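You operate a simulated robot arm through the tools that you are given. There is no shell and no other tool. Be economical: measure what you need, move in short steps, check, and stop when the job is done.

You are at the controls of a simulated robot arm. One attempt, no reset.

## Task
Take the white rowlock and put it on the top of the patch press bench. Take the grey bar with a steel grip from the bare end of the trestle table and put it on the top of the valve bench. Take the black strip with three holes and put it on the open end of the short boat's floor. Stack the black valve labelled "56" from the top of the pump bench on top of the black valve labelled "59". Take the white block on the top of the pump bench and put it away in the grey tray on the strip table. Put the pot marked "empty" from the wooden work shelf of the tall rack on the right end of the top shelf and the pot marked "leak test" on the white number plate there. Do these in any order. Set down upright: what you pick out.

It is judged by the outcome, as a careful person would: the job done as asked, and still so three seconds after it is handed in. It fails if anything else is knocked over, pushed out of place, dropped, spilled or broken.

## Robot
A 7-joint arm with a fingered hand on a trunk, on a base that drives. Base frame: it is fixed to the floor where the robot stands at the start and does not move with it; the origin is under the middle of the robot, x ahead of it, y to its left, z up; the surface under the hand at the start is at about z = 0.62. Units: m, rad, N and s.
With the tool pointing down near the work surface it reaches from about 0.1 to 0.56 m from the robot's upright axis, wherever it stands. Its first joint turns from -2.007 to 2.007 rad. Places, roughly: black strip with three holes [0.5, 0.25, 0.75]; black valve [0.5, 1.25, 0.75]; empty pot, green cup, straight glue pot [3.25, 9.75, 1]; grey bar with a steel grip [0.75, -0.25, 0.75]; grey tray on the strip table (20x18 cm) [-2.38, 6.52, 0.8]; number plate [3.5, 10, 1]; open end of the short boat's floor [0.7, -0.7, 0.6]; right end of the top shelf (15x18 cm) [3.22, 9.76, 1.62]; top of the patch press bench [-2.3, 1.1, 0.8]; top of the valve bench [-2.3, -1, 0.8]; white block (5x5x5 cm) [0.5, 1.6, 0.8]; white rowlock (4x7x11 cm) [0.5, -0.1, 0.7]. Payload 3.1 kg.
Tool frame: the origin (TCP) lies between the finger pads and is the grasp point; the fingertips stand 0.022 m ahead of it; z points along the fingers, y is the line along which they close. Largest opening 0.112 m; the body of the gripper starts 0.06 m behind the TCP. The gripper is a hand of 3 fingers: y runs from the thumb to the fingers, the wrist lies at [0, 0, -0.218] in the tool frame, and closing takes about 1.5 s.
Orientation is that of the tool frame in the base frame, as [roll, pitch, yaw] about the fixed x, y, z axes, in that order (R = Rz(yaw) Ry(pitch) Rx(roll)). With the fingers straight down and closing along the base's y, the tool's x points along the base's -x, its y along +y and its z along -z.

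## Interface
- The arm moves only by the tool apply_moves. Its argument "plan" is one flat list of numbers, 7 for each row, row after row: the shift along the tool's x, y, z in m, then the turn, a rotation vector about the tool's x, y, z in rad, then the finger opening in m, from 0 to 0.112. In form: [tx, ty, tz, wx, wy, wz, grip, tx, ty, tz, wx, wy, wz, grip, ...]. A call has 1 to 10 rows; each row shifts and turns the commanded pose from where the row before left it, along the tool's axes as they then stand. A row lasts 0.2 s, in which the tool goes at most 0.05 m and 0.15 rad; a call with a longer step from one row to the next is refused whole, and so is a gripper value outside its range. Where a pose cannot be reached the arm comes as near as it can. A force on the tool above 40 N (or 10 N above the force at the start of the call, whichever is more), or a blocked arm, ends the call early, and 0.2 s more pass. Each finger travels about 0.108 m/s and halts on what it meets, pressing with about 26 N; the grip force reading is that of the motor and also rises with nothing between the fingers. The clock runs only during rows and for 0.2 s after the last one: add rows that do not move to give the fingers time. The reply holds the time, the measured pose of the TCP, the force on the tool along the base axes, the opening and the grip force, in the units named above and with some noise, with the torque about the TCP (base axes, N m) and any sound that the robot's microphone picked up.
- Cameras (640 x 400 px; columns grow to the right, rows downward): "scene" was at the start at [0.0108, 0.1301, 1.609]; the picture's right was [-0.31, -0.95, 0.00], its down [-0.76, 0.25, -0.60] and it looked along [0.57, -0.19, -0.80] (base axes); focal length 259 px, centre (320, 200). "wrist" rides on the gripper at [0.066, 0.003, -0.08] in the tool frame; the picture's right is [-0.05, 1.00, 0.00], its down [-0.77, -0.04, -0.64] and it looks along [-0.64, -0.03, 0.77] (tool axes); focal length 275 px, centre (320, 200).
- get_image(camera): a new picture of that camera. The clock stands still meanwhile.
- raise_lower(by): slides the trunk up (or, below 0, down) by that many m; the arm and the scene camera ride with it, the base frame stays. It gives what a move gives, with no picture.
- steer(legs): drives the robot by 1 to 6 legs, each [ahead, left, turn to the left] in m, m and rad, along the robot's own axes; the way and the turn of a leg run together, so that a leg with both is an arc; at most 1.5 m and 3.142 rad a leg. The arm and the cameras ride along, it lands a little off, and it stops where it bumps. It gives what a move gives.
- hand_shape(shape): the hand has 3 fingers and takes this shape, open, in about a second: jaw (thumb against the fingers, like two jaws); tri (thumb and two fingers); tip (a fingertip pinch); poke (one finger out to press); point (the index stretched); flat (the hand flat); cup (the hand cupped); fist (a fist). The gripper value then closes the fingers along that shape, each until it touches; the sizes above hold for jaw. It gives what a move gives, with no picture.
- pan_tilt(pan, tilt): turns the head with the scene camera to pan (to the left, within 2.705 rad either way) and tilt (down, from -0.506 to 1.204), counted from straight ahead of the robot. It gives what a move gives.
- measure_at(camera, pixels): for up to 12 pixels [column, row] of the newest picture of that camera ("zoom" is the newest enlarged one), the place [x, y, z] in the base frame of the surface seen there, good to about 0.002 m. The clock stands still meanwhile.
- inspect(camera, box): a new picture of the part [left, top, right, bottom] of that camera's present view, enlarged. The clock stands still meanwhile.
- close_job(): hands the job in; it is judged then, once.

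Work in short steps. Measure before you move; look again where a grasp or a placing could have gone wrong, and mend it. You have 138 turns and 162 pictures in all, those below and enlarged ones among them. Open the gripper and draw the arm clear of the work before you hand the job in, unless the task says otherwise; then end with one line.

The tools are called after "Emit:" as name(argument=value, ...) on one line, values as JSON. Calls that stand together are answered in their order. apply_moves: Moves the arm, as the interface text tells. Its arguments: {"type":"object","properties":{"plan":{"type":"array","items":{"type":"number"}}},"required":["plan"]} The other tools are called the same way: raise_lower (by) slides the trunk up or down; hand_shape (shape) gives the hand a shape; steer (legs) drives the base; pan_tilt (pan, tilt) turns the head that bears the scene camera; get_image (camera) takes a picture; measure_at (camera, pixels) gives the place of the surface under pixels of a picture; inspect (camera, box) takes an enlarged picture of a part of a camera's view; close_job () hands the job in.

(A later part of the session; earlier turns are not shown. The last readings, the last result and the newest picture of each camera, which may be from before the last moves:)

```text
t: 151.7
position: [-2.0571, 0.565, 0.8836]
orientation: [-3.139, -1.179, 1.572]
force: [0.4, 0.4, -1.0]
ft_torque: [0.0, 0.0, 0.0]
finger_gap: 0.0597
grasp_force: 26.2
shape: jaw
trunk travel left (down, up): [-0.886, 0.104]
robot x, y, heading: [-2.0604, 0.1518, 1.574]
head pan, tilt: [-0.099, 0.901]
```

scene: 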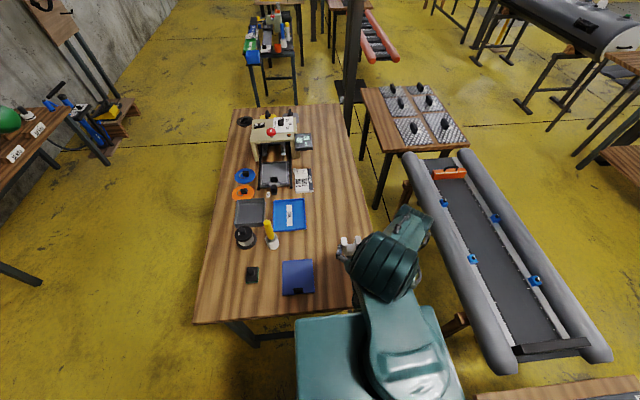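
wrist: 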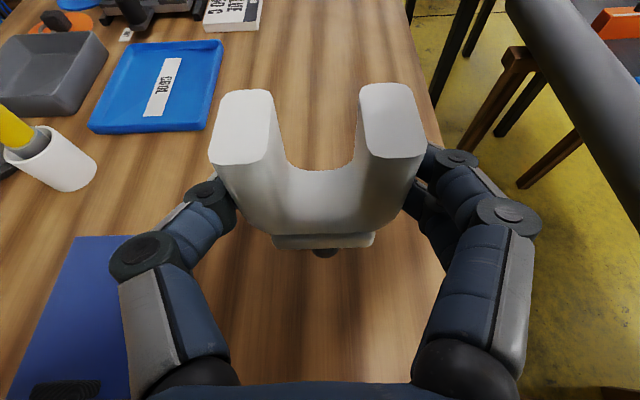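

No contact yet. I continue in small steps.

Emit:
apply_moves(plan=[-0.0014, 0, 0.0006, 0, 0, 0, 0.045, 0, 0, 0, 0, 0, 0, 0.045])

Emit:
apply_moves(plan=[-0.0014, 0, 0.0006, 0, 0, 0, 0.045, 0, 0, 0, 0, 0, 0, 0.045])

Emit:
apply_moves(plan=[-0.0014, 0, 0.0006, 0, 0, 0, 0.045, 0, 0, 0, 0, 0, 0, 0.045])

Emit:
get_image(camera="wrist")

```text
t: 152.2
position: [-2.0581, 0.5653, 0.8833]
orientation: [-3.137, -1.179, 1.571]
force: [0.5, 0.2, -0.9]
ft_torque: [0.02, 0.01, 0.01]
finger_gap: 0.0595
grasp_force: 26.2
shape: jaw
trunk travel left (down, up): [-0.886, 0.104]
robot x, y, heading: [-2.0571, 0.1486, 1.567]
head pan, tilt: [-0.099, 0.901]
```

```text
t: 152.8
position: [-2.058, 0.5644, 0.8824]
orientation: [-3.138, -1.181, 1.571]
force: [-0.4, -0.9, 6.8]
ft_torque: [0.13, 0.0, 0.0]
finger_gap: 0.0596
grasp_force: 25.8
shape: jaw
trunk travel left (down, up): [-0.886, 0.104]
robot x, y, heading: [-2.061, 0.1476, 1.574]
head pan, tilt: [-0.099, 0.901]
```

```text
t: 153.4
position: [-2.0582, 0.5639, 0.8812]
orientation: [-3.139, -1.184, 1.57]
force: [0.3, -0.7, 17.8]
ft_torque: [0.25, -0.06, 0.0]
finger_gap: 0.0594
grasp_force: 26.1
shape: jaw
trunk travel left (down, up): [-0.886, 0.104]
robot x, y, heading: [-2.0591, 0.1502, 1.571]
head pan, tilt: [-0.099, 0.901]
```

```text
108 pictures are left
```

wrist: 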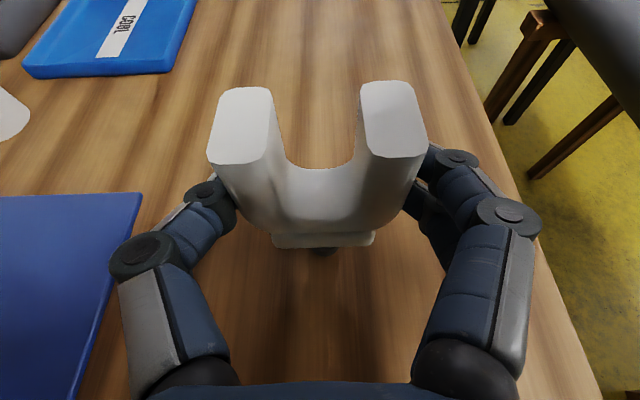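

Firm contact at z≈0.8828 (17.8 N). I ease up 1.5 mm, then open in small increments.

Emit:
apply_moves(plan=[0.0013, 0, -0.0005, 0, 0, 0, 0.045, 0, 0, 0, 0, 0, 0, 0.045])

Emit:
apply_moves(plan=[0, 0, 0, 0, 0, 0, 0.058, 0, 0, 0, 0, 0, 0, 0.061, 0, 0, 0, 0, 0, 0, 0.064, 0, 0, 0, 0, 0, 0, 0.068, 0, 0, 0, 0, 0, 0, 0.075, 0, 0, 0, 0, 0, 0, 0.09, 0, 0, 0, 0, 0, 0, 0.105, 0, 0, 0, 0, 0, 0, 0.112, 0, 0, 0, 0, 0, 0, 0.112])

Emit:
get_image(camera="wrist")

```text
t: 154.1
position: [-2.0575, 0.5643, 0.8821]
orientation: [-3.137, -1.182, 1.57]
force: [0.3, -0.7, 9.9]
ft_torque: [0.18, -0.07, -0.04]
finger_gap: 0.0591
grasp_force: 25.9
shape: jaw
trunk travel left (down, up): [-0.886, 0.104]
robot x, y, heading: [-2.0578, 0.1492, 1.573]
head pan, tilt: [-0.099, 0.901]
```

```text
t: 156.1
position: [-2.0573, 0.5643, 0.8814]
orientation: [-3.137, -1.181, 1.57]
force: [0.3, -0.6, 1.1]
ft_torque: [-0.01, 0.0, 0.0]
finger_gap: 0.1119
grasp_force: 0.0
shape: jaw
trunk travel left (down, up): [-0.886, 0.104]
robot x, y, heading: [-2.0629, 0.1475, 1.571]
head pan, tilt: [-0.099, 0.901]
```

```text
107 pictures are left
```

wrist: 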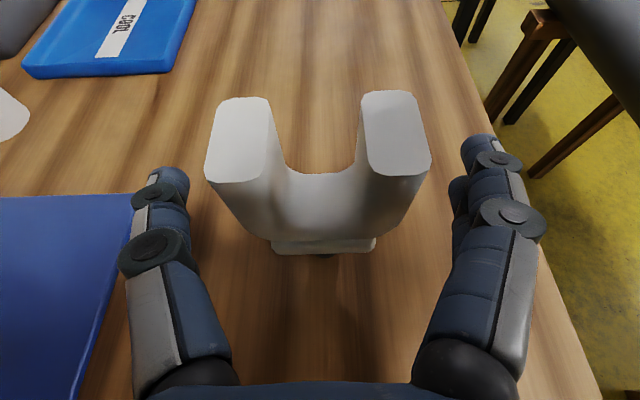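

It stands free. I measure whether it is steady and level before withdrawing backward along the fingers.

Emit:
measure_at(camera="wrist", pixels=[[243, 107], [240, 170], [388, 100], [400, 165]])

Emit:
apply_moves(plan=[0, 0, -0.03, 0, 0, 0, 0.112, 0, 0, -0.04, 0, 0, 0, 0.112, 0, 0, -0.04, 0, 0, 0, 0.112, 0.04, 0, 0, 0, 0, 0, 0.112, 0, 0, 0, 0, 0, 0, 0.112])

Emit:
get_image(camera="wrist")

```text
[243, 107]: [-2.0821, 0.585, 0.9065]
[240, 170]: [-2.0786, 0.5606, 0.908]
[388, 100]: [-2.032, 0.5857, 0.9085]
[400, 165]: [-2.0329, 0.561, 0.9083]
```

```text
t: 157.2
position: [-2.0583, 0.4785, 0.9609]
orientation: [-3.136, -1.181, 1.57]
force: [0.2, -0.3, 0.5]
ft_torque: [-0.03, 0.03, 0.0]
finger_gap: 0.1119
grasp_force: 0.1
shape: jaw
trunk travel left (down, up): [-0.886, 0.104]
robot x, y, heading: [-2.0601, 0.1444, 1.575]
head pan, tilt: [-0.099, 0.901]
```

```text
106 pictures are left
```

wrist: 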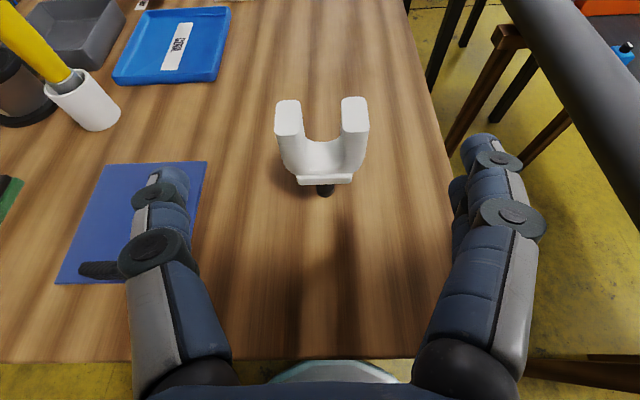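

The rowlock stands upright on the patch press bench. Next the bar: I tilt the hand back to a carrying pose and drive back around the south side to the aisle.

Emit:
steer(legs=[[-0.1, 0, 0], [0, 1.0, 0], [-1.15, 0, 0], [-1.15, 0, 0], [0, -1.25, 0], [0, -1.2, 0]])

Emit:
apply_moves(plan=[0, 0, 0, 0, -0.13, 0, 0.112, 0, 0, 0, 0, -0.13, 0, 0.112, 0, 0, 0, 0, -0.13, 0, 0.112, 0, 0, 0, 0, -0.13, 0, 0.112, 0, 0, 0, 0, -0.13, 0, 0.112])

Emit:
steer(legs=[[1.1, 0, 0], [1.0, 0, 0], [0, 0, -1.571], [0.6, 0, 0]])

Emit:
pan_tilt(pan=-0.05, tilt=0.85)

Emit:
get_image(camera="scene")

```text
t: 185.7
position: [-0.6227, -1.9422, 0.9595]
orientation: [-3.138, -1.183, 1.562]
force: [-0.5, 0.7, 0.4]
ft_torque: [0.01, 0.01, 0.0]
finger_gap: 0.1119
grasp_force: 0.0
shape: jaw
trunk travel left (down, up): [-0.886, 0.104]
robot x, y, heading: [-0.6248, -2.2727, 1.56]
head pan, tilt: [-0.099, 0.901]
```

```text
t: 186.8
position: [-0.5965, -1.9551, 0.9185]
orientation: [2.989, -0.504, 1.628]
force: [0.3, -0.4, 0.1]
ft_torque: [0.01, 0.0, 0.01]
finger_gap: 0.1114
grasp_force: 0.1
shape: jaw
trunk travel left (down, up): [-0.886, 0.104]
robot x, y, heading: [-0.6255, -2.2755, 1.559]
head pan, tilt: [-0.099, 0.901]
stopped in row 5: the arm was blocked; the commanded pose is now the measured one
```

```text
t: 204.1
position: [0.2987, -0.2119, 0.9201]
orientation: [2.992, -0.503, 0.061]
force: [0.1, -0.4, 0.0]
ft_torque: [0.0, 0.02, 0.02]
finger_gap: 0.112
grasp_force: 0.2
shape: jaw
trunk travel left (down, up): [-0.886, 0.104]
robot x, y, heading: [-0.0219, -0.1824, -0.001]
head pan, tilt: [-0.099, 0.901]
```

```text
t: 204.7
position: [0.2958, -0.214, 0.9201]
orientation: [2.991, -0.502, 0.061]
force: [0.7, -0.2, -0.3]
ft_torque: [0.01, 0.02, 0.01]
finger_gap: 0.1117
grasp_force: 0.0
shape: jaw
trunk travel left (down, up): [-0.886, 0.104]
robot x, y, heading: [-0.0221, -0.1824, -0.005]
head pan, tilt: [-0.051, 0.85]
```

```text
105 pictures are left
```

scene: 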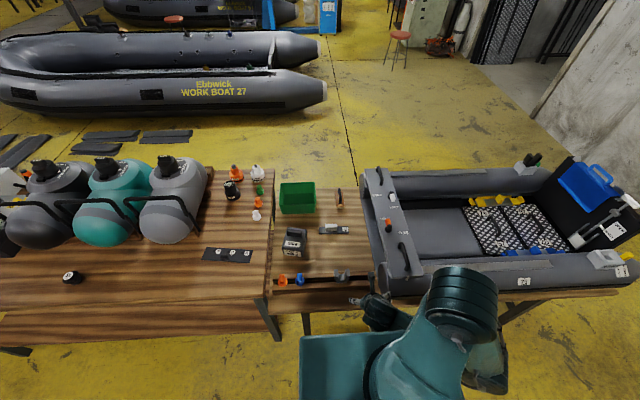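

I drive 0.13 m closer and zoom on the bar to get its grip geometry.

Emit:
steer(legs=[[0.13, 0, 0]])

Emit:
inspect(camera="scene", box=[270, 180, 400, 280])

```text
t: 206.0
position: [0.4257, -0.2142, 0.9206]
orientation: [2.988, -0.502, 0.058]
force: [0.0, 0.7, 0.1]
ft_torque: [0.01, -0.03, 0.02]
finger_gap: 0.1118
grasp_force: 0.0
shape: jaw
trunk travel left (down, up): [-0.886, 0.104]
robot x, y, heading: [0.1085, -0.1833, -0.006]
head pan, tilt: [-0.051, 0.85]
```

```text
4.00 times, centred on (335, 230) of scene
```

zoom: 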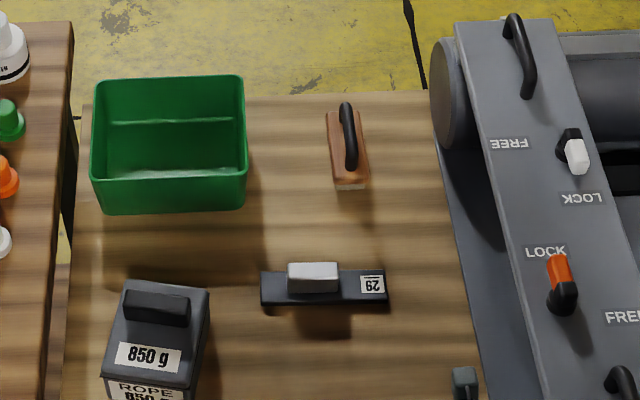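

Emit:
measure_at(camera="zoom", pixels=[[290, 270], [337, 270], [313, 270], [313, 288], [265, 278], [385, 275], [352, 285], [275, 297], [313, 265], [180, 260], [340, 345], [372, 292]])

Emit:
apply_moves(plan=[0, 0, 0, 0.075, 0, 0, 0.112, 0, 0, 0, 0.075, 0, 0, 0.112, 0.03, 0, 0.02, 0, 0, 0.05, 0.112, 0.03, 0, 0.02, 0, 0, 0, 0.112, 0.03, 0, 0.02, 0, 0, 0, 0.112, 0, 0, 0, 0, 0, 0, 0.112])

Emit:
get_image(camera="wrist")

```text
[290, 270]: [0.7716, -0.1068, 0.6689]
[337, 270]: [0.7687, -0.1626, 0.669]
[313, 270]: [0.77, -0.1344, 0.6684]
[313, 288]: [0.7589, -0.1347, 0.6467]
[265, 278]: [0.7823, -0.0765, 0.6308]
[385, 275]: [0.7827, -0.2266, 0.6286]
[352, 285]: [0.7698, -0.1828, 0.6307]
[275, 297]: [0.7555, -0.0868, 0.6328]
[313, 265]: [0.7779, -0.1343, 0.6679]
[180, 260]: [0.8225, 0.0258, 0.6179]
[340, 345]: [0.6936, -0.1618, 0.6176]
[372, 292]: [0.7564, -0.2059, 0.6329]
```

```text
t: 207.3
position: [0.4994, -0.2142, 0.9122]
orientation: [-3.114, -0.502, 0.077]
force: [0.2, 0.3, -0.2]
ft_torque: [0.02, -0.02, 0.0]
finger_gap: 0.1119
grasp_force: 0.1
shape: jaw
trunk travel left (down, up): [-0.886, 0.104]
robot x, y, heading: [0.1072, -0.1838, -0.01]
head pan, tilt: [-0.051, 0.85]
stopped in row 6: the arm was blocked; the commanded pose is now the measured one
```

```text
103 pictures are left
```

wrist: 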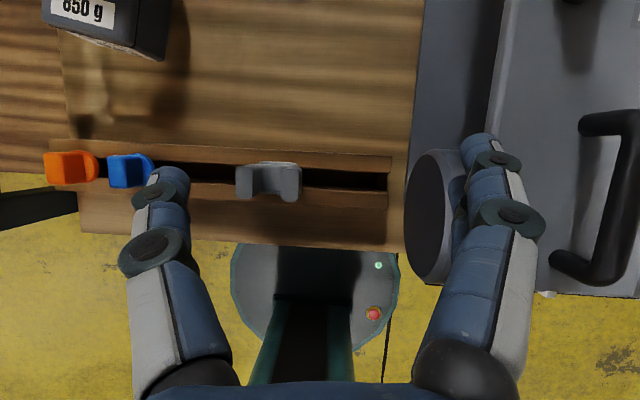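

The arm reported being blocked. I look at where the elbow is relative to the boat.

Emit:
pan_tilt(pan=-0.3, tilt=1.0)

Emit:
get_image(camera="scene")

```text
t: 208.0
position: [0.5011, -0.2147, 0.9118]
orientation: [-3.114, -0.503, 0.076]
force: [0.1, -0.6, -0.4]
ft_torque: [0.0, 0.01, -0.01]
finger_gap: 0.112
grasp_force: 0.1
shape: jaw
trunk travel left (down, up): [-0.886, 0.104]
robot x, y, heading: [0.1085, -0.1798, -0.003]
head pan, tilt: [-0.3, 1.0]
```

```text
102 pictures are left
```

scene: 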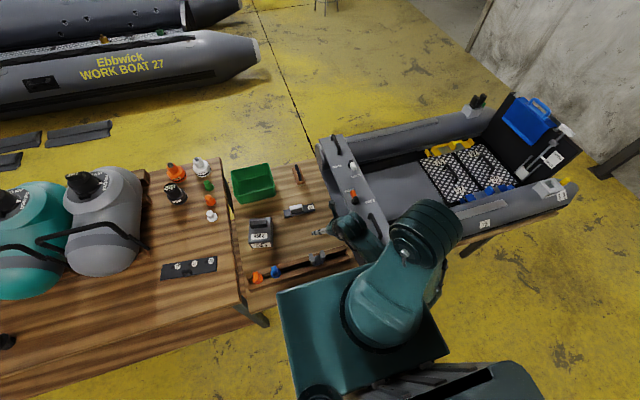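

The elbow is high and free of the boat; the block is likely an arm limit. I lower the trunk 0.12 m and move toward a point above the bar's grip (0.768,-0.135).

Emit:
raise_lower(by=-0.12)

Emit:
apply_moves(plan=[0.0344, -0.0086, 0.0176, 0, 0, 0, 0.112, 0.0344, -0.0086, 0.0176, 0, 0, 0.02, 0.112, 0.0344, -0.0086, 0.0176, 0, 0, 0.02, 0.112, 0.0344, -0.0086, 0.0176, 0, 0, 0.02, 0.112, 0.0344, -0.0086, 0.0176, 0, 0, 0.02, 0.112, 0.0344, -0.0086, 0.0176, 0, 0, 0, 0.112, 0.0344, -0.0086, 0.0176, 0, 0, 0, 0.112, 0, 0, 0, 0, 0, 0, 0.112])

Emit:
get_image(camera="wrist")

```text
t: 209.5
position: [0.5016, -0.2136, 0.7941]
orientation: [-3.111, -0.507, 0.076]
force: [0.2, -0.4, -0.2]
ft_torque: [0.02, 0.01, 0.03]
finger_gap: 0.1119
grasp_force: 0.0
shape: jaw
trunk travel left (down, up): [-0.766, 0.224]
robot x, y, heading: [0.1039, -0.181, -0.006]
head pan, tilt: [-0.3, 1.0]
```

```text
t: 210.0
position: [0.5008, -0.1987, 0.7964]
orientation: [-3.11, -0.511, 0.213]
force: [-1.0, 0.8, 0.5]
ft_torque: [0.0, -0.01, -0.03]
finger_gap: 0.112
grasp_force: 0.1
shape: jaw
out of reach, approached as far as the arm can: row 2
trunk travel left (down, up): [-0.766, 0.224]
robot x, y, heading: [0.1074, -0.1834, -0.005]
head pan, tilt: [-0.3, 1.0]
stopped in row 2: the arm was blocked; the commanded pose is now the measured one
```

```text
101 pictures are left
```

wrist: 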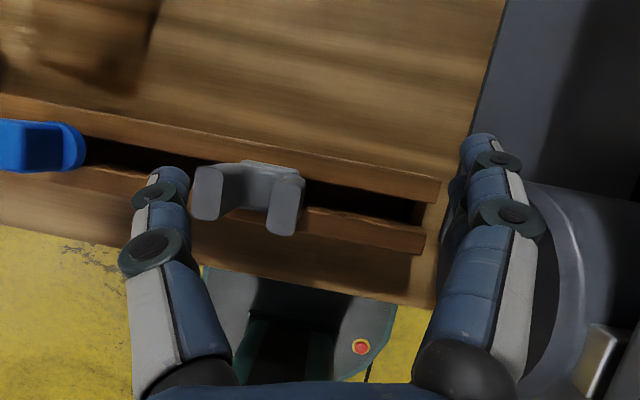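

The wrist seems near a joint limit in this turned-over posture. I go vertical, then turn the hand back by about π to the starting orientation, well above the table.

Emit:
apply_moves(plan=[0, 0, -0.03, 0, -0.128, 0, 0.112, 0, 0, -0.03, 0, -0.128, 0, 0.112, 0, 0, -0.03, 0, -0.128, 0, 0.112, 0, 0, -0.03, -0.03, -0.128, 0, 0.112, 0, 0, 0, 0, 0, -0.148, 0.112, 0, 0, 0, 0, 0, -0.148, 0.112, 0, 0, 0, 0, 0, -0.148, 0.112, 0, 0, 0, 0, 0, -0.148, 0.112, 0, 0, 0, 0, 0, -0.148, 0.112, 0, 0, 0, 0, 0, -0.148, 0.112])

Emit:
apply_moves(plan=[0, 0, 0, 0, 0, -0.148, 0.112, 0, 0, 0, 0, 0, -0.148, 0.112, 0, 0, 0, 0, 0, -0.148, 0.112, 0, 0, 0, 0, 0, -0.148, 0.112, 0, 0, 0, 0, 0, -0.148, 0.112, 0, 0, 0, 0, 0, -0.148, 0.112, 0, 0, 0, 0, 0, -0.148, 0.112, 0, 0, 0, 0, 0, -0.148, 0.112, 0, 0, 0, 0, 0, -0.148, 0.112, 0, 0, 0, 0, 0, -0.148, 0.112])

```text
t: 210.6
position: [0.4493, -0.1883, 0.8364]
orientation: [-3.119, -0.292, 0.399]
force: [-0.6, -1.0, 0.6]
ft_torque: [0.04, 0.0, -0.04]
finger_gap: 0.112
grasp_force: 0.1
shape: jaw
out of reach, approached as far as the arm can: row 2
trunk travel left (down, up): [-0.766, 0.224]
robot x, y, heading: [0.1067, -0.1829, -0.002]
head pan, tilt: [-0.3, 1.0]
stopped in row 2: the arm was blocked; the commanded pose is now the measured one
```

```text
t: 212.8
position: [0.4495, -0.1846, 0.8368]
orientation: [2.856, -0.047, 1.903]
force: [-0.1, 0.8, -0.4]
ft_torque: [0.01, 0.0, 0.01]
finger_gap: 0.1118
grasp_force: 0.0
shape: jaw
trunk travel left (down, up): [-0.766, 0.224]
robot x, y, heading: [0.1116, -0.1841, -0.007]
head pan, tilt: [-0.3, 1.0]
```

The turn works. I level the roll and finish turning to yaw π.

Emit:
apply_moves(plan=[0, 0, 0, 0.14, 0, 0, 0.112, 0, 0, 0, 0.145, 0, 0, 0.112, 0, 0, 0, 0, -0.047, -0.1, 0.112, 0, 0, 0, 0, 0, -0.143, 0.112, 0, 0, 0, 0, 0, -0.143, 0.112, 0, 0, 0, 0, 0, -0.143, 0.112, 0, 0, 0, 0, 0, -0.143, 0.112, 0, 0, 0, 0, 0, -0.143, 0.112, 0, 0, 0, 0, 0, -0.143, 0.112, 0, 0, 0, 0, 0, -0.143, 0.112])

Emit:
apply_moves(plan=[0, 0, 0, 0, 0, -0.138, 0.112, -0.045, 0, 0, 0, 0, 0, 0.112, -0.045, 0, 0, 0, 0, 0, 0.112, -0.045, 0, 0, 0, 0, 0, 0.112, -0.045, 0.02, 0, 0, 0, 0, 0.112, 0, 0, 0, 0, 0, 0, 0.112])

Emit:
get_image(camera="wrist")

```text
t: 213.2
position: [0.4133, -0.1941, 0.8303]
orientation: [3.022, -0.047, 1.956]
force: [-0.3, 0.4, 0.3]
ft_torque: [0.0, -0.02, -0.02]
finger_gap: 0.1122
grasp_force: 0.1
shape: jaw
out of reach, approached as far as the arm can: row 1, 2
trunk travel left (down, up): [-0.766, 0.224]
robot x, y, heading: [0.1088, -0.1828, -0.007]
head pan, tilt: [-0.3, 1.0]
stopped in row 2: the arm was blocked; the commanded pose is now the measured one
```

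```text
t: 214.7
position: [0.3951, -0.1819, 0.8252]
orientation: [3.022, -0.027, 2.099]
force: [0.3, -0.2, 0.7]
ft_torque: [0.04, 0.0, 0.0]
finger_gap: 0.1117
grasp_force: 0.1
shape: jaw
out of reach, approached as far as the arm can: row 1, 2, 3, 4, 5
trunk travel left (down, up): [-0.766, 0.224]
robot x, y, heading: [0.107, -0.183, -0.004]
head pan, tilt: [-0.3, 1.0]
```

```text
100 pictures are left
```

wrist: 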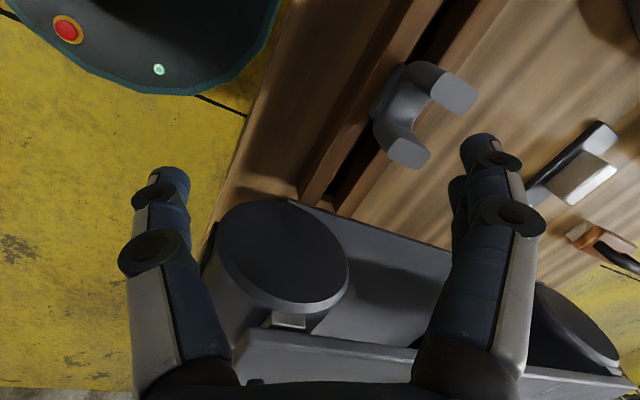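

The arm is stuck in a poor elbow posture. I raise the trunk and move the hand right and up, to let the arm unfold.

Emit:
raise_lower(by=0.22)

Emit:
apply_moves(plan=[-0.03, -0.02, 0, 0.06, 0, 0, 0.112, -0.03, -0.02, 0, 0.06, 0, 0, 0.112, -0.03, -0.02, 0, 0, 0, 0, 0.112, -0.03, -0.02, 0, 0, 0, 0, 0.112])

Emit:
pan_tilt(pan=-0.6, tilt=0.8)

Emit:
get_image(camera="scene")

```text
t: 217.0
position: [0.3957, -0.1808, 1.0452]
orientation: [3.023, -0.027, 2.099]
force: [-1.4, 0.4, -0.5]
ft_torque: [0.01, 0.01, 0.04]
finger_gap: 0.1121
grasp_force: 0.1
shape: jaw
trunk travel left (down, up): [-0.986, 0.004]
robot x, y, heading: [0.1064, -0.1832, -0.005]
head pan, tilt: [-0.3, 1.0]
```

```text
t: 218.0
position: [0.3117, -0.2204, 0.9761]
orientation: [-3.056, 0.009, 2.081]
force: [0.0, 0.4, -0.4]
ft_torque: [-0.01, 0.03, -0.03]
finger_gap: 0.1119
grasp_force: 0.1
shape: jaw
out of reach, approached as far as the arm can: row 1, 2, 3, 4
trunk travel left (down, up): [-0.986, 0.004]
robot x, y, heading: [0.1016, -0.1845, -0.006]
head pan, tilt: [-0.3, 1.0]
stopped in row 4: the arm was blocked; the commanded pose is now the measured one
```

```text
t: 218.8
position: [0.3116, -0.2211, 0.9764]
orientation: [-3.059, 0.01, 2.083]
force: [-0.2, 0.1, 0.1]
ft_torque: [-0.01, 0.0, 0.01]
finger_gap: 0.1121
grasp_force: 0.1
shape: jaw
trunk travel left (down, up): [-0.986, 0.004]
robot x, y, heading: [0.1105, -0.1883, -0.007]
head pan, tilt: [-0.6, 0.799]
```

```text
99 pictures are left
```

scene: 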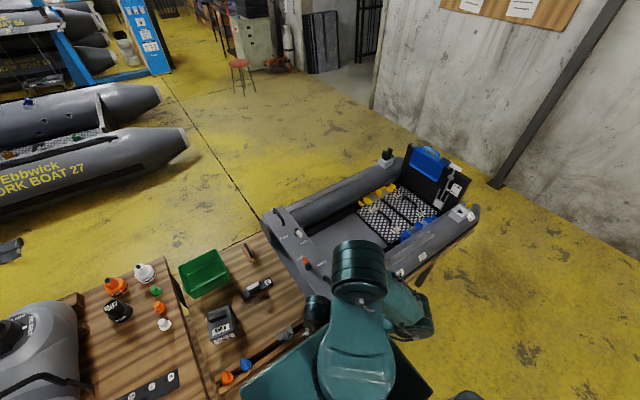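

The forearm is folded to the right. I back off 0.4 m for room and try unfolding up and forward without rotation.

Emit:
steer(legs=[[-0.45, 0, 0]])

Emit:
apply_moves(plan=[0, 0, -0.04, 0, 0, 0, 0.112, 0, 0, -0.04, 0, 0, 0, 0.112, 0, 0, -0.04, 0, 0, 0, 0.112, 0, 0, -0.04, 0, 0, 0, 0.112])

Emit:
apply_moves(plan=[-0.02, 0.035, 0, 0, 0, 0, 0.112, -0.02, 0.035, 0, 0, 0, 0, 0.112, -0.02, 0.035, 0, 0, 0, 0, 0.112, -0.02, 0.035, 0, 0, 0, 0, 0.112])

Emit:
apply_moves(plan=[0, 0, 0, 0, 0, -0.14, 0.112, 0, 0, 0, 0, 0, -0.14, 0.112, 0, 0, 0, 0, 0, -0.14, 0.112, 0, 0, 0, 0, 0, -0.14, 0.112])

```text
t: 221.5
position: [-0.1368, -0.2192, 0.9774]
orientation: [-3.059, 0.008, 2.079]
force: [0.0, 0.1, -0.4]
ft_torque: [0.02, 0.0, -0.01]
finger_gap: 0.1119
grasp_force: 0.1
shape: jaw
trunk travel left (down, up): [-0.986, 0.004]
robot x, y, heading: [-0.3411, -0.1786, -0.01]
head pan, tilt: [-0.6, 0.799]
```

```text
t: 222.0
position: [-0.1581, -0.2431, 0.9955]
orientation: [-2.901, 0.061, 2.077]
force: [-0.6, 0.0, 0.1]
ft_torque: [-0.01, -0.01, 0.02]
finger_gap: 0.1121
grasp_force: 0.0
shape: jaw
out of reach, approached as far as the arm can: row 2
trunk travel left (down, up): [-0.986, 0.004]
robot x, y, heading: [-0.3415, -0.1802, -0.009]
head pan, tilt: [-0.6, 0.799]
stopped in row 2: the arm was blocked; the commanded pose is now the measured one
```

```text
t: 223.1
position: [-0.0907, -0.2214, 0.9688]
orientation: [-2.902, 0.061, 2.066]
force: [0.1, -0.1, 0.5]
ft_torque: [0.0, -0.02, -0.01]
finger_gap: 0.1119
grasp_force: 0.1
shape: jaw
out of reach, approached as far as the arm can: row 2, 3, 4
trunk travel left (down, up): [-0.986, 0.004]
robot x, y, heading: [-0.3432, -0.181, -0.008]
head pan, tilt: [-0.6, 0.799]
stopped in row 4: the arm was blocked; the commanded pose is now the measured one
```

```text
t: 224.1
position: [-0.1501, -0.1696, 0.9793]
orientation: [-2.898, -0.076, 2.615]
force: [0.2, 0.6, 0.1]
ft_torque: [-0.02, -0.03, 0.01]
finger_gap: 0.1119
grasp_force: 0.0
shape: jaw
out of reach, approached as far as the arm can: row 1, 2, 3, 4
trunk travel left (down, up): [-0.986, 0.004]
robot x, y, heading: [-0.341, -0.1793, -0.011]
head pan, tilt: [-0.6, 0.799]
```

The elbow looks over-folded since the hand is too near the shoulder. I move the hand down and away (free floor in front) to unfold it.

Emit:
apply_moves(plan=[0, 0, 0.04, 0, 0, 0, 0.112, 0, 0, 0.04, 0, 0, 0, 0.112, 0, 0, 0.04, 0, 0, 0, 0.112, 0, 0, 0.04, 0, 0, 0, 0.112, 0, 0, 0.04, 0, 0, 0, 0.112, 0, 0, 0.04, 0, 0, 0, 0.112, 0, 0, 0.04, 0, 0, 0, 0.112])

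Emit:
apply_moves(plan=[-0.035, 0.01, 0.02, 0, 0, 0, 0.112, -0.035, 0.01, 0.02, 0, 0, 0, 0.112, -0.035, 0.01, 0.02, 0, 0, 0, 0.112, -0.035, 0.01, 0.02, 0, 0, 0, 0.112])

Emit:
get_image(camera="scene")

```text
t: 225.7
position: [-0.1827, -0.2036, 0.7524]
orientation: [-2.91, -0.074, 2.612]
force: [-0.4, 0.8, -0.2]
ft_torque: [0.0, 0.02, -0.01]
finger_gap: 0.112
grasp_force: 0.0
shape: jaw
out of reach, approached as far as the arm can: row 6, 7
trunk travel left (down, up): [-0.986, 0.004]
robot x, y, heading: [-0.3398, -0.1786, -0.01]
head pan, tilt: [-0.6, 0.799]
```

```text
t: 226.7
position: [-0.1033, -0.2363, 0.7405]
orientation: [-2.899, -0.073, 2.612]
force: [-0.3, 0.1, 1.1]
ft_torque: [0.0, 0.03, 0.04]
finger_gap: 0.1123
grasp_force: 0.0
shape: jaw
out of reach, approached as far as the arm can: row 1, 2, 3, 4
trunk travel left (down, up): [-0.986, 0.004]
robot x, y, heading: [-0.3348, -0.1814, -0.009]
head pan, tilt: [-0.6, 0.799]
```

```text
98 pictures are left
```

scene: 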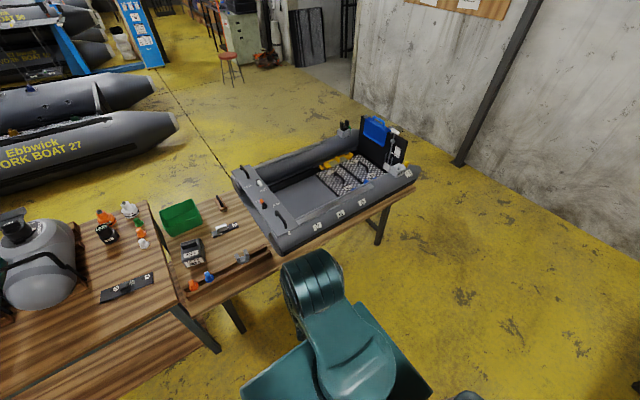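

It is unfolding. I continue forward in the same manner and fix the roll.

Emit:
apply_moves(plan=[-0.0345, 0.0202, 0, 0, 0, 0, 0.112, -0.0345, 0.0202, 0, 0, 0, 0, 0.112, -0.0345, 0.0202, 0, 0, 0, 0, 0.112, -0.0345, 0.0202, 0, 0, 0, 0, 0.112, -0.0345, 0.0202, 0, 0, 0, 0, 0.112])

Emit:
apply_moves(plan=[0, 0, 0, -0.06, 0, -0.12, 0.112, 0, 0, 0, -0.06, 0, -0.12, 0.112, 0, 0, 0, -0.06, 0, -0.12, 0.112, 0, 0, 0, -0.06, 0, -0.12, 0.112])

```text
t: 227.9
position: [-0.0886, -0.2233, 0.7462]
orientation: [-2.896, -0.078, 2.613]
force: [0.4, 0.9, -0.9]
ft_torque: [-0.01, -0.03, -0.02]
finger_gap: 0.1121
grasp_force: 0.1
shape: jaw
out of reach, approached as far as the arm can: row 1, 2, 3, 4, 5
trunk travel left (down, up): [-0.986, 0.004]
robot x, y, heading: [-0.3377, -0.1779, -0.007]
head pan, tilt: [-0.6, 0.799]
```

```text
t: 228.9
position: [-0.088, -0.2237, 0.7463]
orientation: [3.091, -0.123, 3.089]
force: [-0.7, -0.8, 0.2]
ft_torque: [0.0, -0.03, -0.01]
finger_gap: 0.112
grasp_force: 0.1
shape: jaw
trunk travel left (down, up): [-0.986, 0.004]
robot x, y, heading: [-0.3382, -0.1828, -0.005]
head pan, tilt: [-0.6, 0.799]
```

Rotations now succeed. I straighten the remaining tilt and move forward to the starting-like pose.

Emit:
apply_moves(plan=[0, 0, 0, 0.05, -0.12, -0.05, 0.112, -0.03, 0, 0, 0, 0, 0, 0.112, -0.03, 0, 0, 0, 0, 0, 0.112, -0.03, 0, 0, 0, 0, 0, 0.112, -0.03, 0, -0.02, 0, 0, 0, 0.112, -0.03, 0, -0.02, 0, 0, 0, 0.112])

Emit:
get_image(camera="scene")

```text
t: 230.3
position: [0.0625, -0.223, 0.7861]
orientation: [3.14, -0.004, 3.141]
force: [0.0, -0.4, -0.2]
ft_torque: [0.03, -0.04, -0.03]
finger_gap: 0.1119
grasp_force: 0.1
shape: jaw
trunk travel left (down, up): [-0.986, 0.004]
robot x, y, heading: [-0.3424, -0.1787, -0.006]
head pan, tilt: [-0.6, 0.799]
```

```text
97 pictures are left
```

scene: 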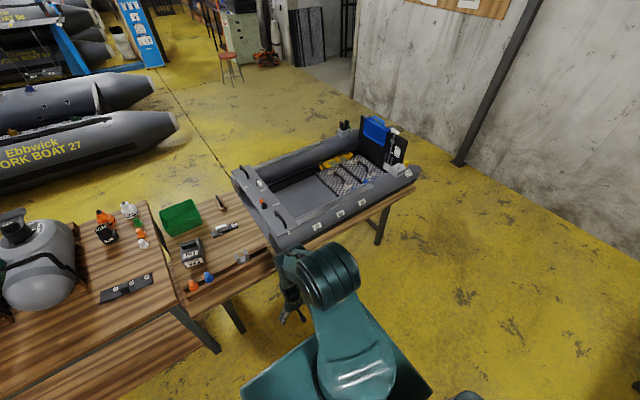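

Healthy posture again (tool x toward the robot). I raise the hand, drive up to the table and reach out over the bar.

Emit:
apply_moves(plan=[0, 0, -0.045, 0, 0, 0, 0.112, 0, 0, -0.045, 0, 0, 0, 0.112, 0, 0, -0.045, 0, 0, 0, 0.112, 0, 0.0, -0.045, 0, 0, 0, 0.112])

Emit:
steer(legs=[[0.45, 0.04, 0]])

Emit:
apply_moves(plan=[-0.03, 0.01, 0, 0, -0.1, 0, 0.112, -0.03, 0.01, 0, 0, -0.1, 0, 0.112, -0.03, 0.01, 0, 0, -0.1, 0, 0.112, -0.03, 0.01, 0, 0, -0.1, 0, 0.112, -0.03, 0.005, 0.02, 0, 0, 0, 0.112, -0.03, 0.0, 0.02, 0, 0, 0, 0.112])

Emit:
get_image(camera="wrist")

```text
t: 231.3
position: [0.0612, -0.2254, 0.9659]
orientation: [3.138, -0.001, 3.136]
force: [-0.3, 0.6, 0.1]
ft_torque: [0.01, -0.01, 0.0]
finger_gap: 0.1119
grasp_force: 0.0
shape: jaw
trunk travel left (down, up): [-0.986, 0.004]
robot x, y, heading: [-0.341, -0.1774, -0.009]
head pan, tilt: [-0.6, 0.799]
```

```text
t: 234.0
position: [0.5165, -0.1842, 0.966]
orientation: [3.139, -0.002, -3.139]
force: [0.1, -0.6, 0.7]
ft_torque: [0.03, 0.02, 0.01]
finger_gap: 0.112
grasp_force: 0.1
shape: jaw
trunk travel left (down, up): [-0.986, 0.004]
robot x, y, heading: [0.115, -0.1417, 0.0]
head pan, tilt: [-0.6, 0.799]
```

```text
t: 235.4
position: [0.7068, -0.1371, 0.9695]
orientation: [3.14, 0.399, -3.139]
force: [0.2, 0.1, 0.5]
ft_torque: [-0.02, 0.04, 0.01]
finger_gap: 0.112
grasp_force: 0.0
shape: jaw
trunk travel left (down, up): [-0.986, 0.004]
robot x, y, heading: [0.1118, -0.145, -0.003]
head pan, tilt: [-0.6, 0.799]
```

```text
96 pictures are left
```

wrist: 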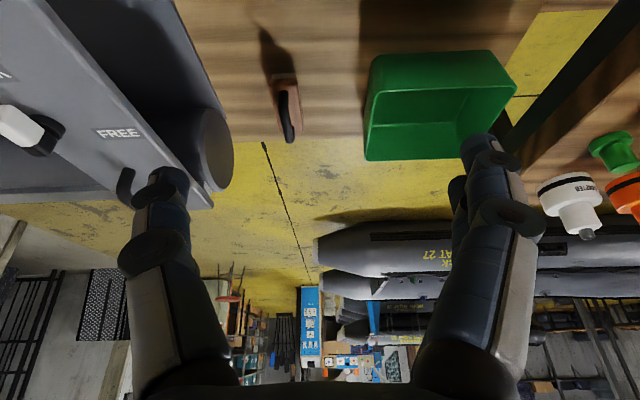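

The hand reaches over the bar with a 0.4 tilt. I lower the trunk 0.2 m, then look before the final approach.

Emit:
raise_lower(by=-0.2)

Emit:
apply_moves(plan=[-0.0047, 0.0007, 0.041, 0, 0, 0, 0.1, -0.0047, 0.0007, 0.031, 0, 0, 0, 0.09, 0, 0, 0, 0, 0, 0, 0.09])

Emit:
get_image(camera="wrist")

```text
t: 237.6
position: [0.7069, -0.1385, 0.7696]
orientation: [3.138, 0.397, -3.14]
force: [0.7, 0.2, -0.1]
ft_torque: [-0.03, 0.01, 0.0]
finger_gap: 0.1121
grasp_force: 0.1
shape: jaw
trunk travel left (down, up): [-0.786, 0.204]
robot x, y, heading: [0.1171, -0.1405, 0.0]
head pan, tilt: [-0.6, 0.799]
```

```text
t: 238.4
position: [0.7422, -0.1358, 0.7062]
orientation: [3.138, 0.396, -3.142]
force: [0.5, -0.1, -0.7]
ft_torque: [0.02, 0.02, -0.01]
finger_gap: 0.0904
grasp_force: 0.1
shape: jaw
trunk travel left (down, up): [-0.786, 0.204]
robot x, y, heading: [0.1139, -0.1459, 0.002]
head pan, tilt: [-0.6, 0.799]
```

```text
95 pictures are left
```

wrist: 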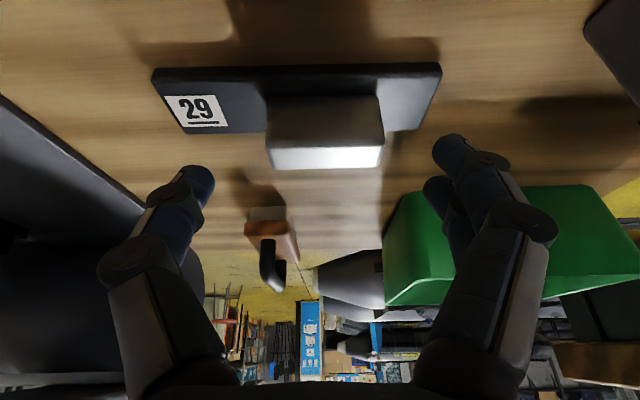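

Aligned: grip spans columns 268–383. I go in the last 5 cm and close.

Emit:
apply_moves(plan=[-0.0025, 0, 0.025, 0, 0, 0, 0.09, -0.0025, 0, 0.025, 0, 0, 0, 0.09, 0, 0, 0, 0, 0, 0, 0.09, 0, 0, 0, 0, 0, 0, 0.04, 0, 0, 0, 0, 0, 0, 0.04, 0, 0, 0, 0, 0, 0, 0.04, 0, 0, 0, 0, 0, 0, 0.04, 0, 0, 0, 0, 0, 0, 0.04])

Emit:
get_image(camera="wrist")

```text
t: 240.2
position: [0.7485, -0.1359, 0.6966]
orientation: [3.137, 0.398, -3.141]
force: [0.1, -1.4, 0.2]
ft_torque: [0.03, -0.04, 0.01]
finger_gap: 0.0406
grasp_force: 0.0
shape: jaw
out of reach, approached as far as the arm can: row 1, 2
trunk travel left (down, up): [-0.786, 0.204]
robot x, y, heading: [0.1147, -0.1425, -0.004]
head pan, tilt: [-0.6, 0.799]
```

```text
94 pictures are left
```

wrist: 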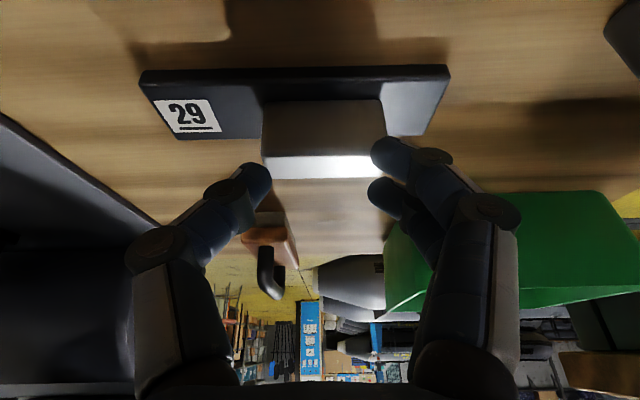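

Out of reach by ~4 cm; the fingers closed in air above. I open, rise 6 cm, lower the trunk 0.1 m and retry.

Emit:
apply_moves(plan=[-0.008, 0, -0.0184, 0, 0, 0, 0.06, -0.008, 0, -0.0184, 0, 0, 0, 0.09, -0.008, 0, -0.0184, 0, 0, 0, 0.09, 0, 0, 0, 0, 0, 0, 0.09])

Emit:
raise_lower(by=-0.09)

Emit:
get_image(camera="wrist")

```text
t: 241.2
position: [0.7497, -0.1367, 0.758]
orientation: [3.138, 0.399, -3.14]
force: [0.0, 0.5, 0.4]
ft_torque: [0.0, 0.01, 0.0]
finger_gap: 0.0897
grasp_force: 0.1
shape: jaw
trunk travel left (down, up): [-0.786, 0.204]
robot x, y, heading: [0.1143, -0.1437, -0.003]
head pan, tilt: [-0.6, 0.799]
```

```text
t: 242.4
position: [0.7496, -0.1356, 0.6677]
orientation: [3.139, 0.398, 3.141]
force: [1.0, -0.9, -1.6]
ft_torque: [-0.01, -0.01, -0.01]
finger_gap: 0.0899
grasp_force: 0.0
shape: jaw
trunk travel left (down, up): [-0.696, 0.294]
robot x, y, heading: [0.1132, -0.1436, -0.007]
head pan, tilt: [-0.6, 0.799]
```

```text
93 pictures are left
```

wrist: 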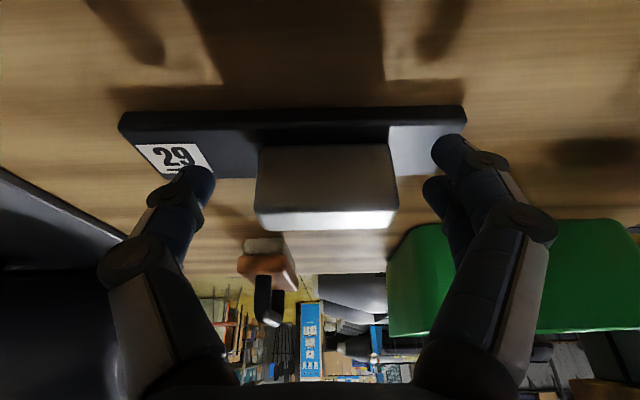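

Straddling now. I shift 17 mm forward, 7 mm down and close.

Emit:
apply_moves(plan=[-0.0135, 0, 0.013, 0, 0, 0, 0.09, 0, 0, 0, 0, 0, 0, 0.09, 0, 0, 0, 0, 0, 0, 0.04, 0, 0, 0, 0, 0, 0, 0.04, 0, 0, 0, 0, 0, 0, 0.04, 0, 0, 0, 0, 0, 0, 0.04])

Emit:
get_image(camera="wrist")

```text
t: 243.8
position: [0.7676, -0.1359, 0.6612]
orientation: [3.14, 0.399, -3.142]
force: [-0.3, -0.1, -0.1]
ft_torque: [-0.02, 0.04, 0.0]
finger_gap: 0.0556
grasp_force: 25.7
shape: jaw
trunk travel left (down, up): [-0.696, 0.294]
robot x, y, heading: [0.1125, -0.1424, 0.004]
head pan, tilt: [-0.6, 0.799]
```

```text
92 pictures are left
```

wrist: 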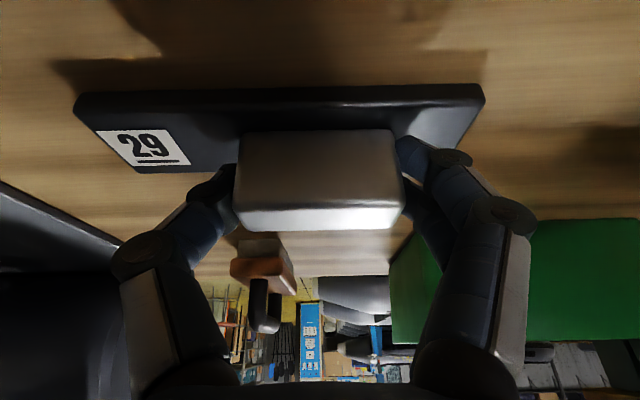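

Gripped at 55.6 mm. I lift with the trunk and check.

Emit:
raise_lower(by=0.06)

Emit:
get_image(camera="wrist")

Emit:
raise_lower(by=0.2)

```text
t: 244.8
position: [0.7672, -0.1367, 0.7209]
orientation: [3.14, 0.398, -3.141]
force: [-0.2, 0.3, -1.7]
ft_torque: [0.01, 0.01, 0.0]
finger_gap: 0.0558
grasp_force: 25.8
shape: jaw
trunk travel left (down, up): [-0.756, 0.234]
robot x, y, heading: [0.1166, -0.1418, -0.003]
head pan, tilt: [-0.6, 0.799]
```

```text
91 pictures are left
```

wrist: 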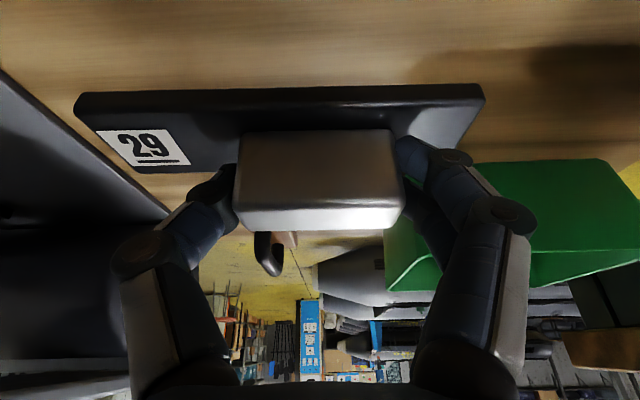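

```text
t: 247.0
position: [0.7663, -0.1356, 0.9207]
orientation: [3.137, 0.397, -3.141]
force: [-0.2, -0.2, -0.7]
ft_torque: [0.0, 0.0, 0.01]
finger_gap: 0.0557
grasp_force: 25.7
shape: jaw
trunk travel left (down, up): [-0.956, 0.034]
robot x, y, heading: [0.1148, -0.1432, 0.002]
head pan, tilt: [-0.6, 0.799]
```

The bar is held level (z 0.92). I back off the table, retract the arm, and drive south and west to the valve bench's south end.

Emit:
steer(legs=[[-0.735, 0, 0]])

Emit:
apply_moves(plan=[0.0384, 0, -0.0162, 0, 0, 0, 0.04, 0.0384, 0, -0.0162, 0, 0, 0, 0.04, 0.0384, 0, -0.0162, 0, 0, 0, 0.04, 0.0384, 0, -0.0162, 0, 0, 0, 0.04, 0.0384, 0, -0.0162, 0, 0, 0, 0.04, 0.0384, 0, -0.0162, 0, 0, 0, 0.04])

Emit:
steer(legs=[[0, -1.1, 0], [0, -1.08, 0], [0, 0, 1.571], [0, 0.8, 0], [0, 0.73, 0]])

Emit:
pan_tilt(pan=0.1, tilt=0.8)

Emit:
get_image(camera="scene")

```text
t: 251.0
position: [0.0332, -0.133, 0.9202]
orientation: [3.137, 0.398, -3.134]
force: [0.4, 0.0, -2.0]
ft_torque: [0.0, 0.02, 0.02]
finger_gap: 0.0557
grasp_force: 25.7
shape: jaw
trunk travel left (down, up): [-0.956, 0.034]
robot x, y, heading: [-0.6145, -0.1411, 0.003]
head pan, tilt: [-0.6, 0.799]
```

```text
t: 252.4
position: [-0.2172, -0.1342, 0.9212]
orientation: [3.14, 0.399, -3.135]
force: [-0.6, -0.6, -0.6]
ft_torque: [0.03, -0.01, 0.03]
finger_gap: 0.0557
grasp_force: 25.5
shape: jaw
trunk travel left (down, up): [-0.956, 0.034]
robot x, y, heading: [-0.6185, -0.1419, 0.001]
head pan, tilt: [-0.6, 0.799]
```

```text
t: 274.5
position: [-2.1602, -1.9413, 0.9202]
orientation: [3.138, 0.396, -1.561]
force: [0.0, -0.6, -0.8]
ft_torque: [0.03, 0.01, 0.04]
finger_gap: 0.0554
grasp_force: 26.0
shape: jaw
trunk travel left (down, up): [-0.956, 0.034]
robot x, y, heading: [-2.1505, -2.3438, 1.576]
head pan, tilt: [-0.6, 0.799]
```

```text
t: 275.6
position: [-2.1606, -1.9402, 0.9208]
orientation: [3.138, 0.399, -1.56]
force: [0.0, 0.6, -1.8]
ft_torque: [0.01, 0.02, 0.01]
finger_gap: 0.0555
grasp_force: 25.7
shape: jaw
trunk travel left (down, up): [-0.956, 0.034]
robot x, y, heading: [-2.1492, -2.3454, 1.577]
head pan, tilt: [0.099, 0.799]
```

```text
90 pictures are left
```

scene: 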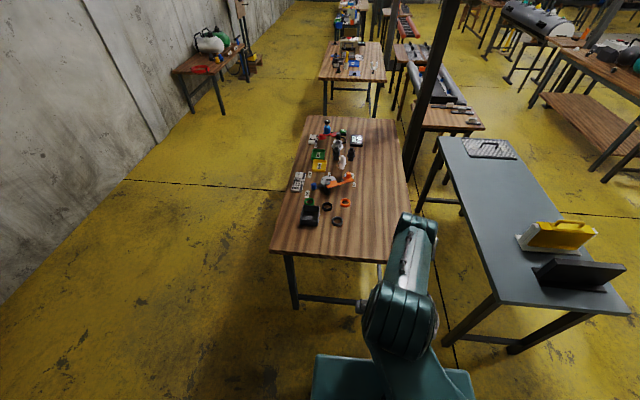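

The valve bench's near right area looks free. I measure it against the nearest rings at (337,221) and (347,202).

Emit:
measure_at(camera="scene", pixels=[[343, 222], [352, 203], [352, 180], [370, 240], [390, 200], [375, 215], [360, 225], [350, 250], [380, 262], [272, 248], [405, 210], [362, 200]])

Emit:
inspect(camera="scene", box=[260, 110, 430, 270])

```text
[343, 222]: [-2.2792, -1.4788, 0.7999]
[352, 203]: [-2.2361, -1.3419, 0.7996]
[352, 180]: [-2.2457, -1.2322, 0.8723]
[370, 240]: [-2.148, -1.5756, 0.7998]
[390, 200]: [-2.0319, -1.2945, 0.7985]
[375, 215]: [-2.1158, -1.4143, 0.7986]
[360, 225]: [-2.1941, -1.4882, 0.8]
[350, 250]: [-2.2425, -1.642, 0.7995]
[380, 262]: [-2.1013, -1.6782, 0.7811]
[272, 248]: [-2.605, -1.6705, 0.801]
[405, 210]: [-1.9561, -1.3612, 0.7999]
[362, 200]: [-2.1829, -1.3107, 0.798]
```

```text
2.50 times, centred on (345, 190) of scene
```

zoom: 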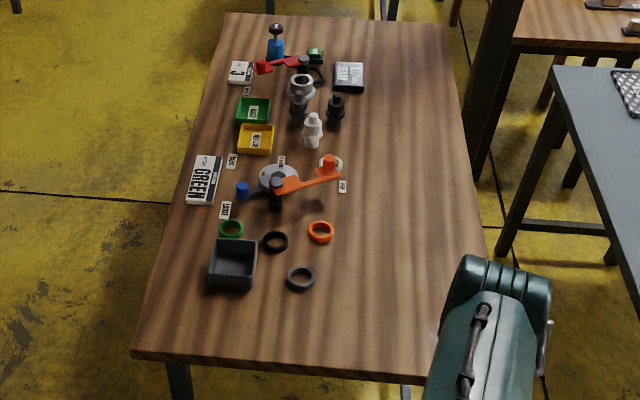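

Centre (-2.06,-1.45) is free. I drive up and reach out over it.

Emit:
steer(legs=[[0, -0.09, 0], [0.35, 0, 0]])

Emit:
apply_moves(plan=[-0.0334, 0, 0.0141, 0, 0, 0, 0.04, -0.0334, 0, 0.0141, 0, 0, 0, 0.04, -0.0334, 0, 0.0141, 0, 0, 0, 0.04, -0.0334, 0, 0.0141, 0, 0, 0, 0.04, 0.0136, 0, 0.0322, 0, 0, 0, 0.04, 0.0136, 0, 0.0322, 0, 0, 0, 0.04, 0, 0, 0, 0, 0, 0, 0.04])

Emit:
get_image(camera="wrist")

```text
t: 278.6
position: [-2.0731, -1.5974, 0.9209]
orientation: [3.138, 0.396, -1.56]
force: [-0.3, 0.4, -1.5]
ft_torque: [-0.01, 0.04, -0.02]
finger_gap: 0.0556
grasp_force: 26.3
shape: jaw
trunk travel left (down, up): [-0.956, 0.034]
robot x, y, heading: [-2.0626, -1.9949, 1.578]
head pan, tilt: [0.099, 0.799]
```

```text
t: 280.2
position: [-2.0758, -1.4506, 0.8501]
orientation: [3.139, 0.394, -1.561]
force: [-0.3, 0.3, -1.9]
ft_torque: [0.0, 0.0, 0.03]
finger_gap: 0.0554
grasp_force: 26.1
shape: jaw
trunk travel left (down, up): [-0.956, 0.034]
robot x, y, heading: [-2.0566, -1.9962, 1.578]
head pan, tilt: [0.099, 0.799]
```

```text
88 pictures are left
```

wrist: 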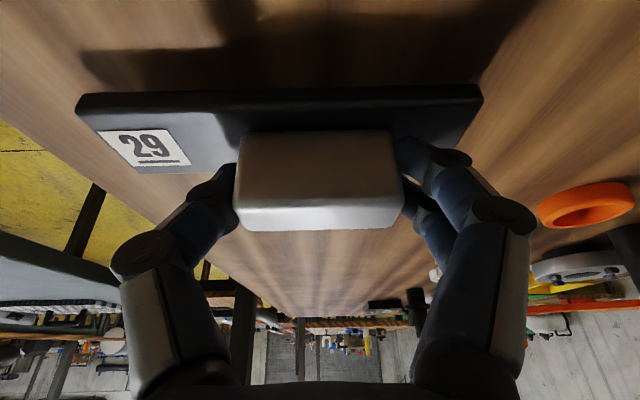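

7 mm left. I lower in small steps to contact and release.

Emit:
apply_moves(plan=[0.0021, 0, 0.005, 0, 0, 0, 0.04, 0, 0, 0, 0, 0, 0, 0.04])

Emit:
apply_moves(plan=[0.0008, 0, 0.0018, 0, 0, 0, 0.04, 0, 0, 0, 0, 0, 0, 0.04])

```text
t: 280.8
position: [-2.0757, -1.4511, 0.8452]
orientation: [3.138, 0.396, -1.561]
force: [0.0, -0.1, -0.9]
ft_torque: [-0.01, 0.02, -0.01]
finger_gap: 0.0555
grasp_force: 26.4
shape: jaw
trunk travel left (down, up): [-0.956, 0.034]
robot x, y, heading: [-2.0573, -1.9946, 1.58]
head pan, tilt: [0.099, 0.799]
```

```text
t: 281.4
position: [-2.0749, -1.4508, 0.8423]
orientation: [3.138, 0.397, -1.56]
force: [-1.0, 0.0, -1.0]
ft_torque: [0.0, 0.02, 0.0]
finger_gap: 0.0556
grasp_force: 26.3
shape: jaw
trunk travel left (down, up): [-0.956, 0.034]
robot x, y, heading: [-2.0637, -1.997, 1.583]
head pan, tilt: [0.099, 0.799]
```

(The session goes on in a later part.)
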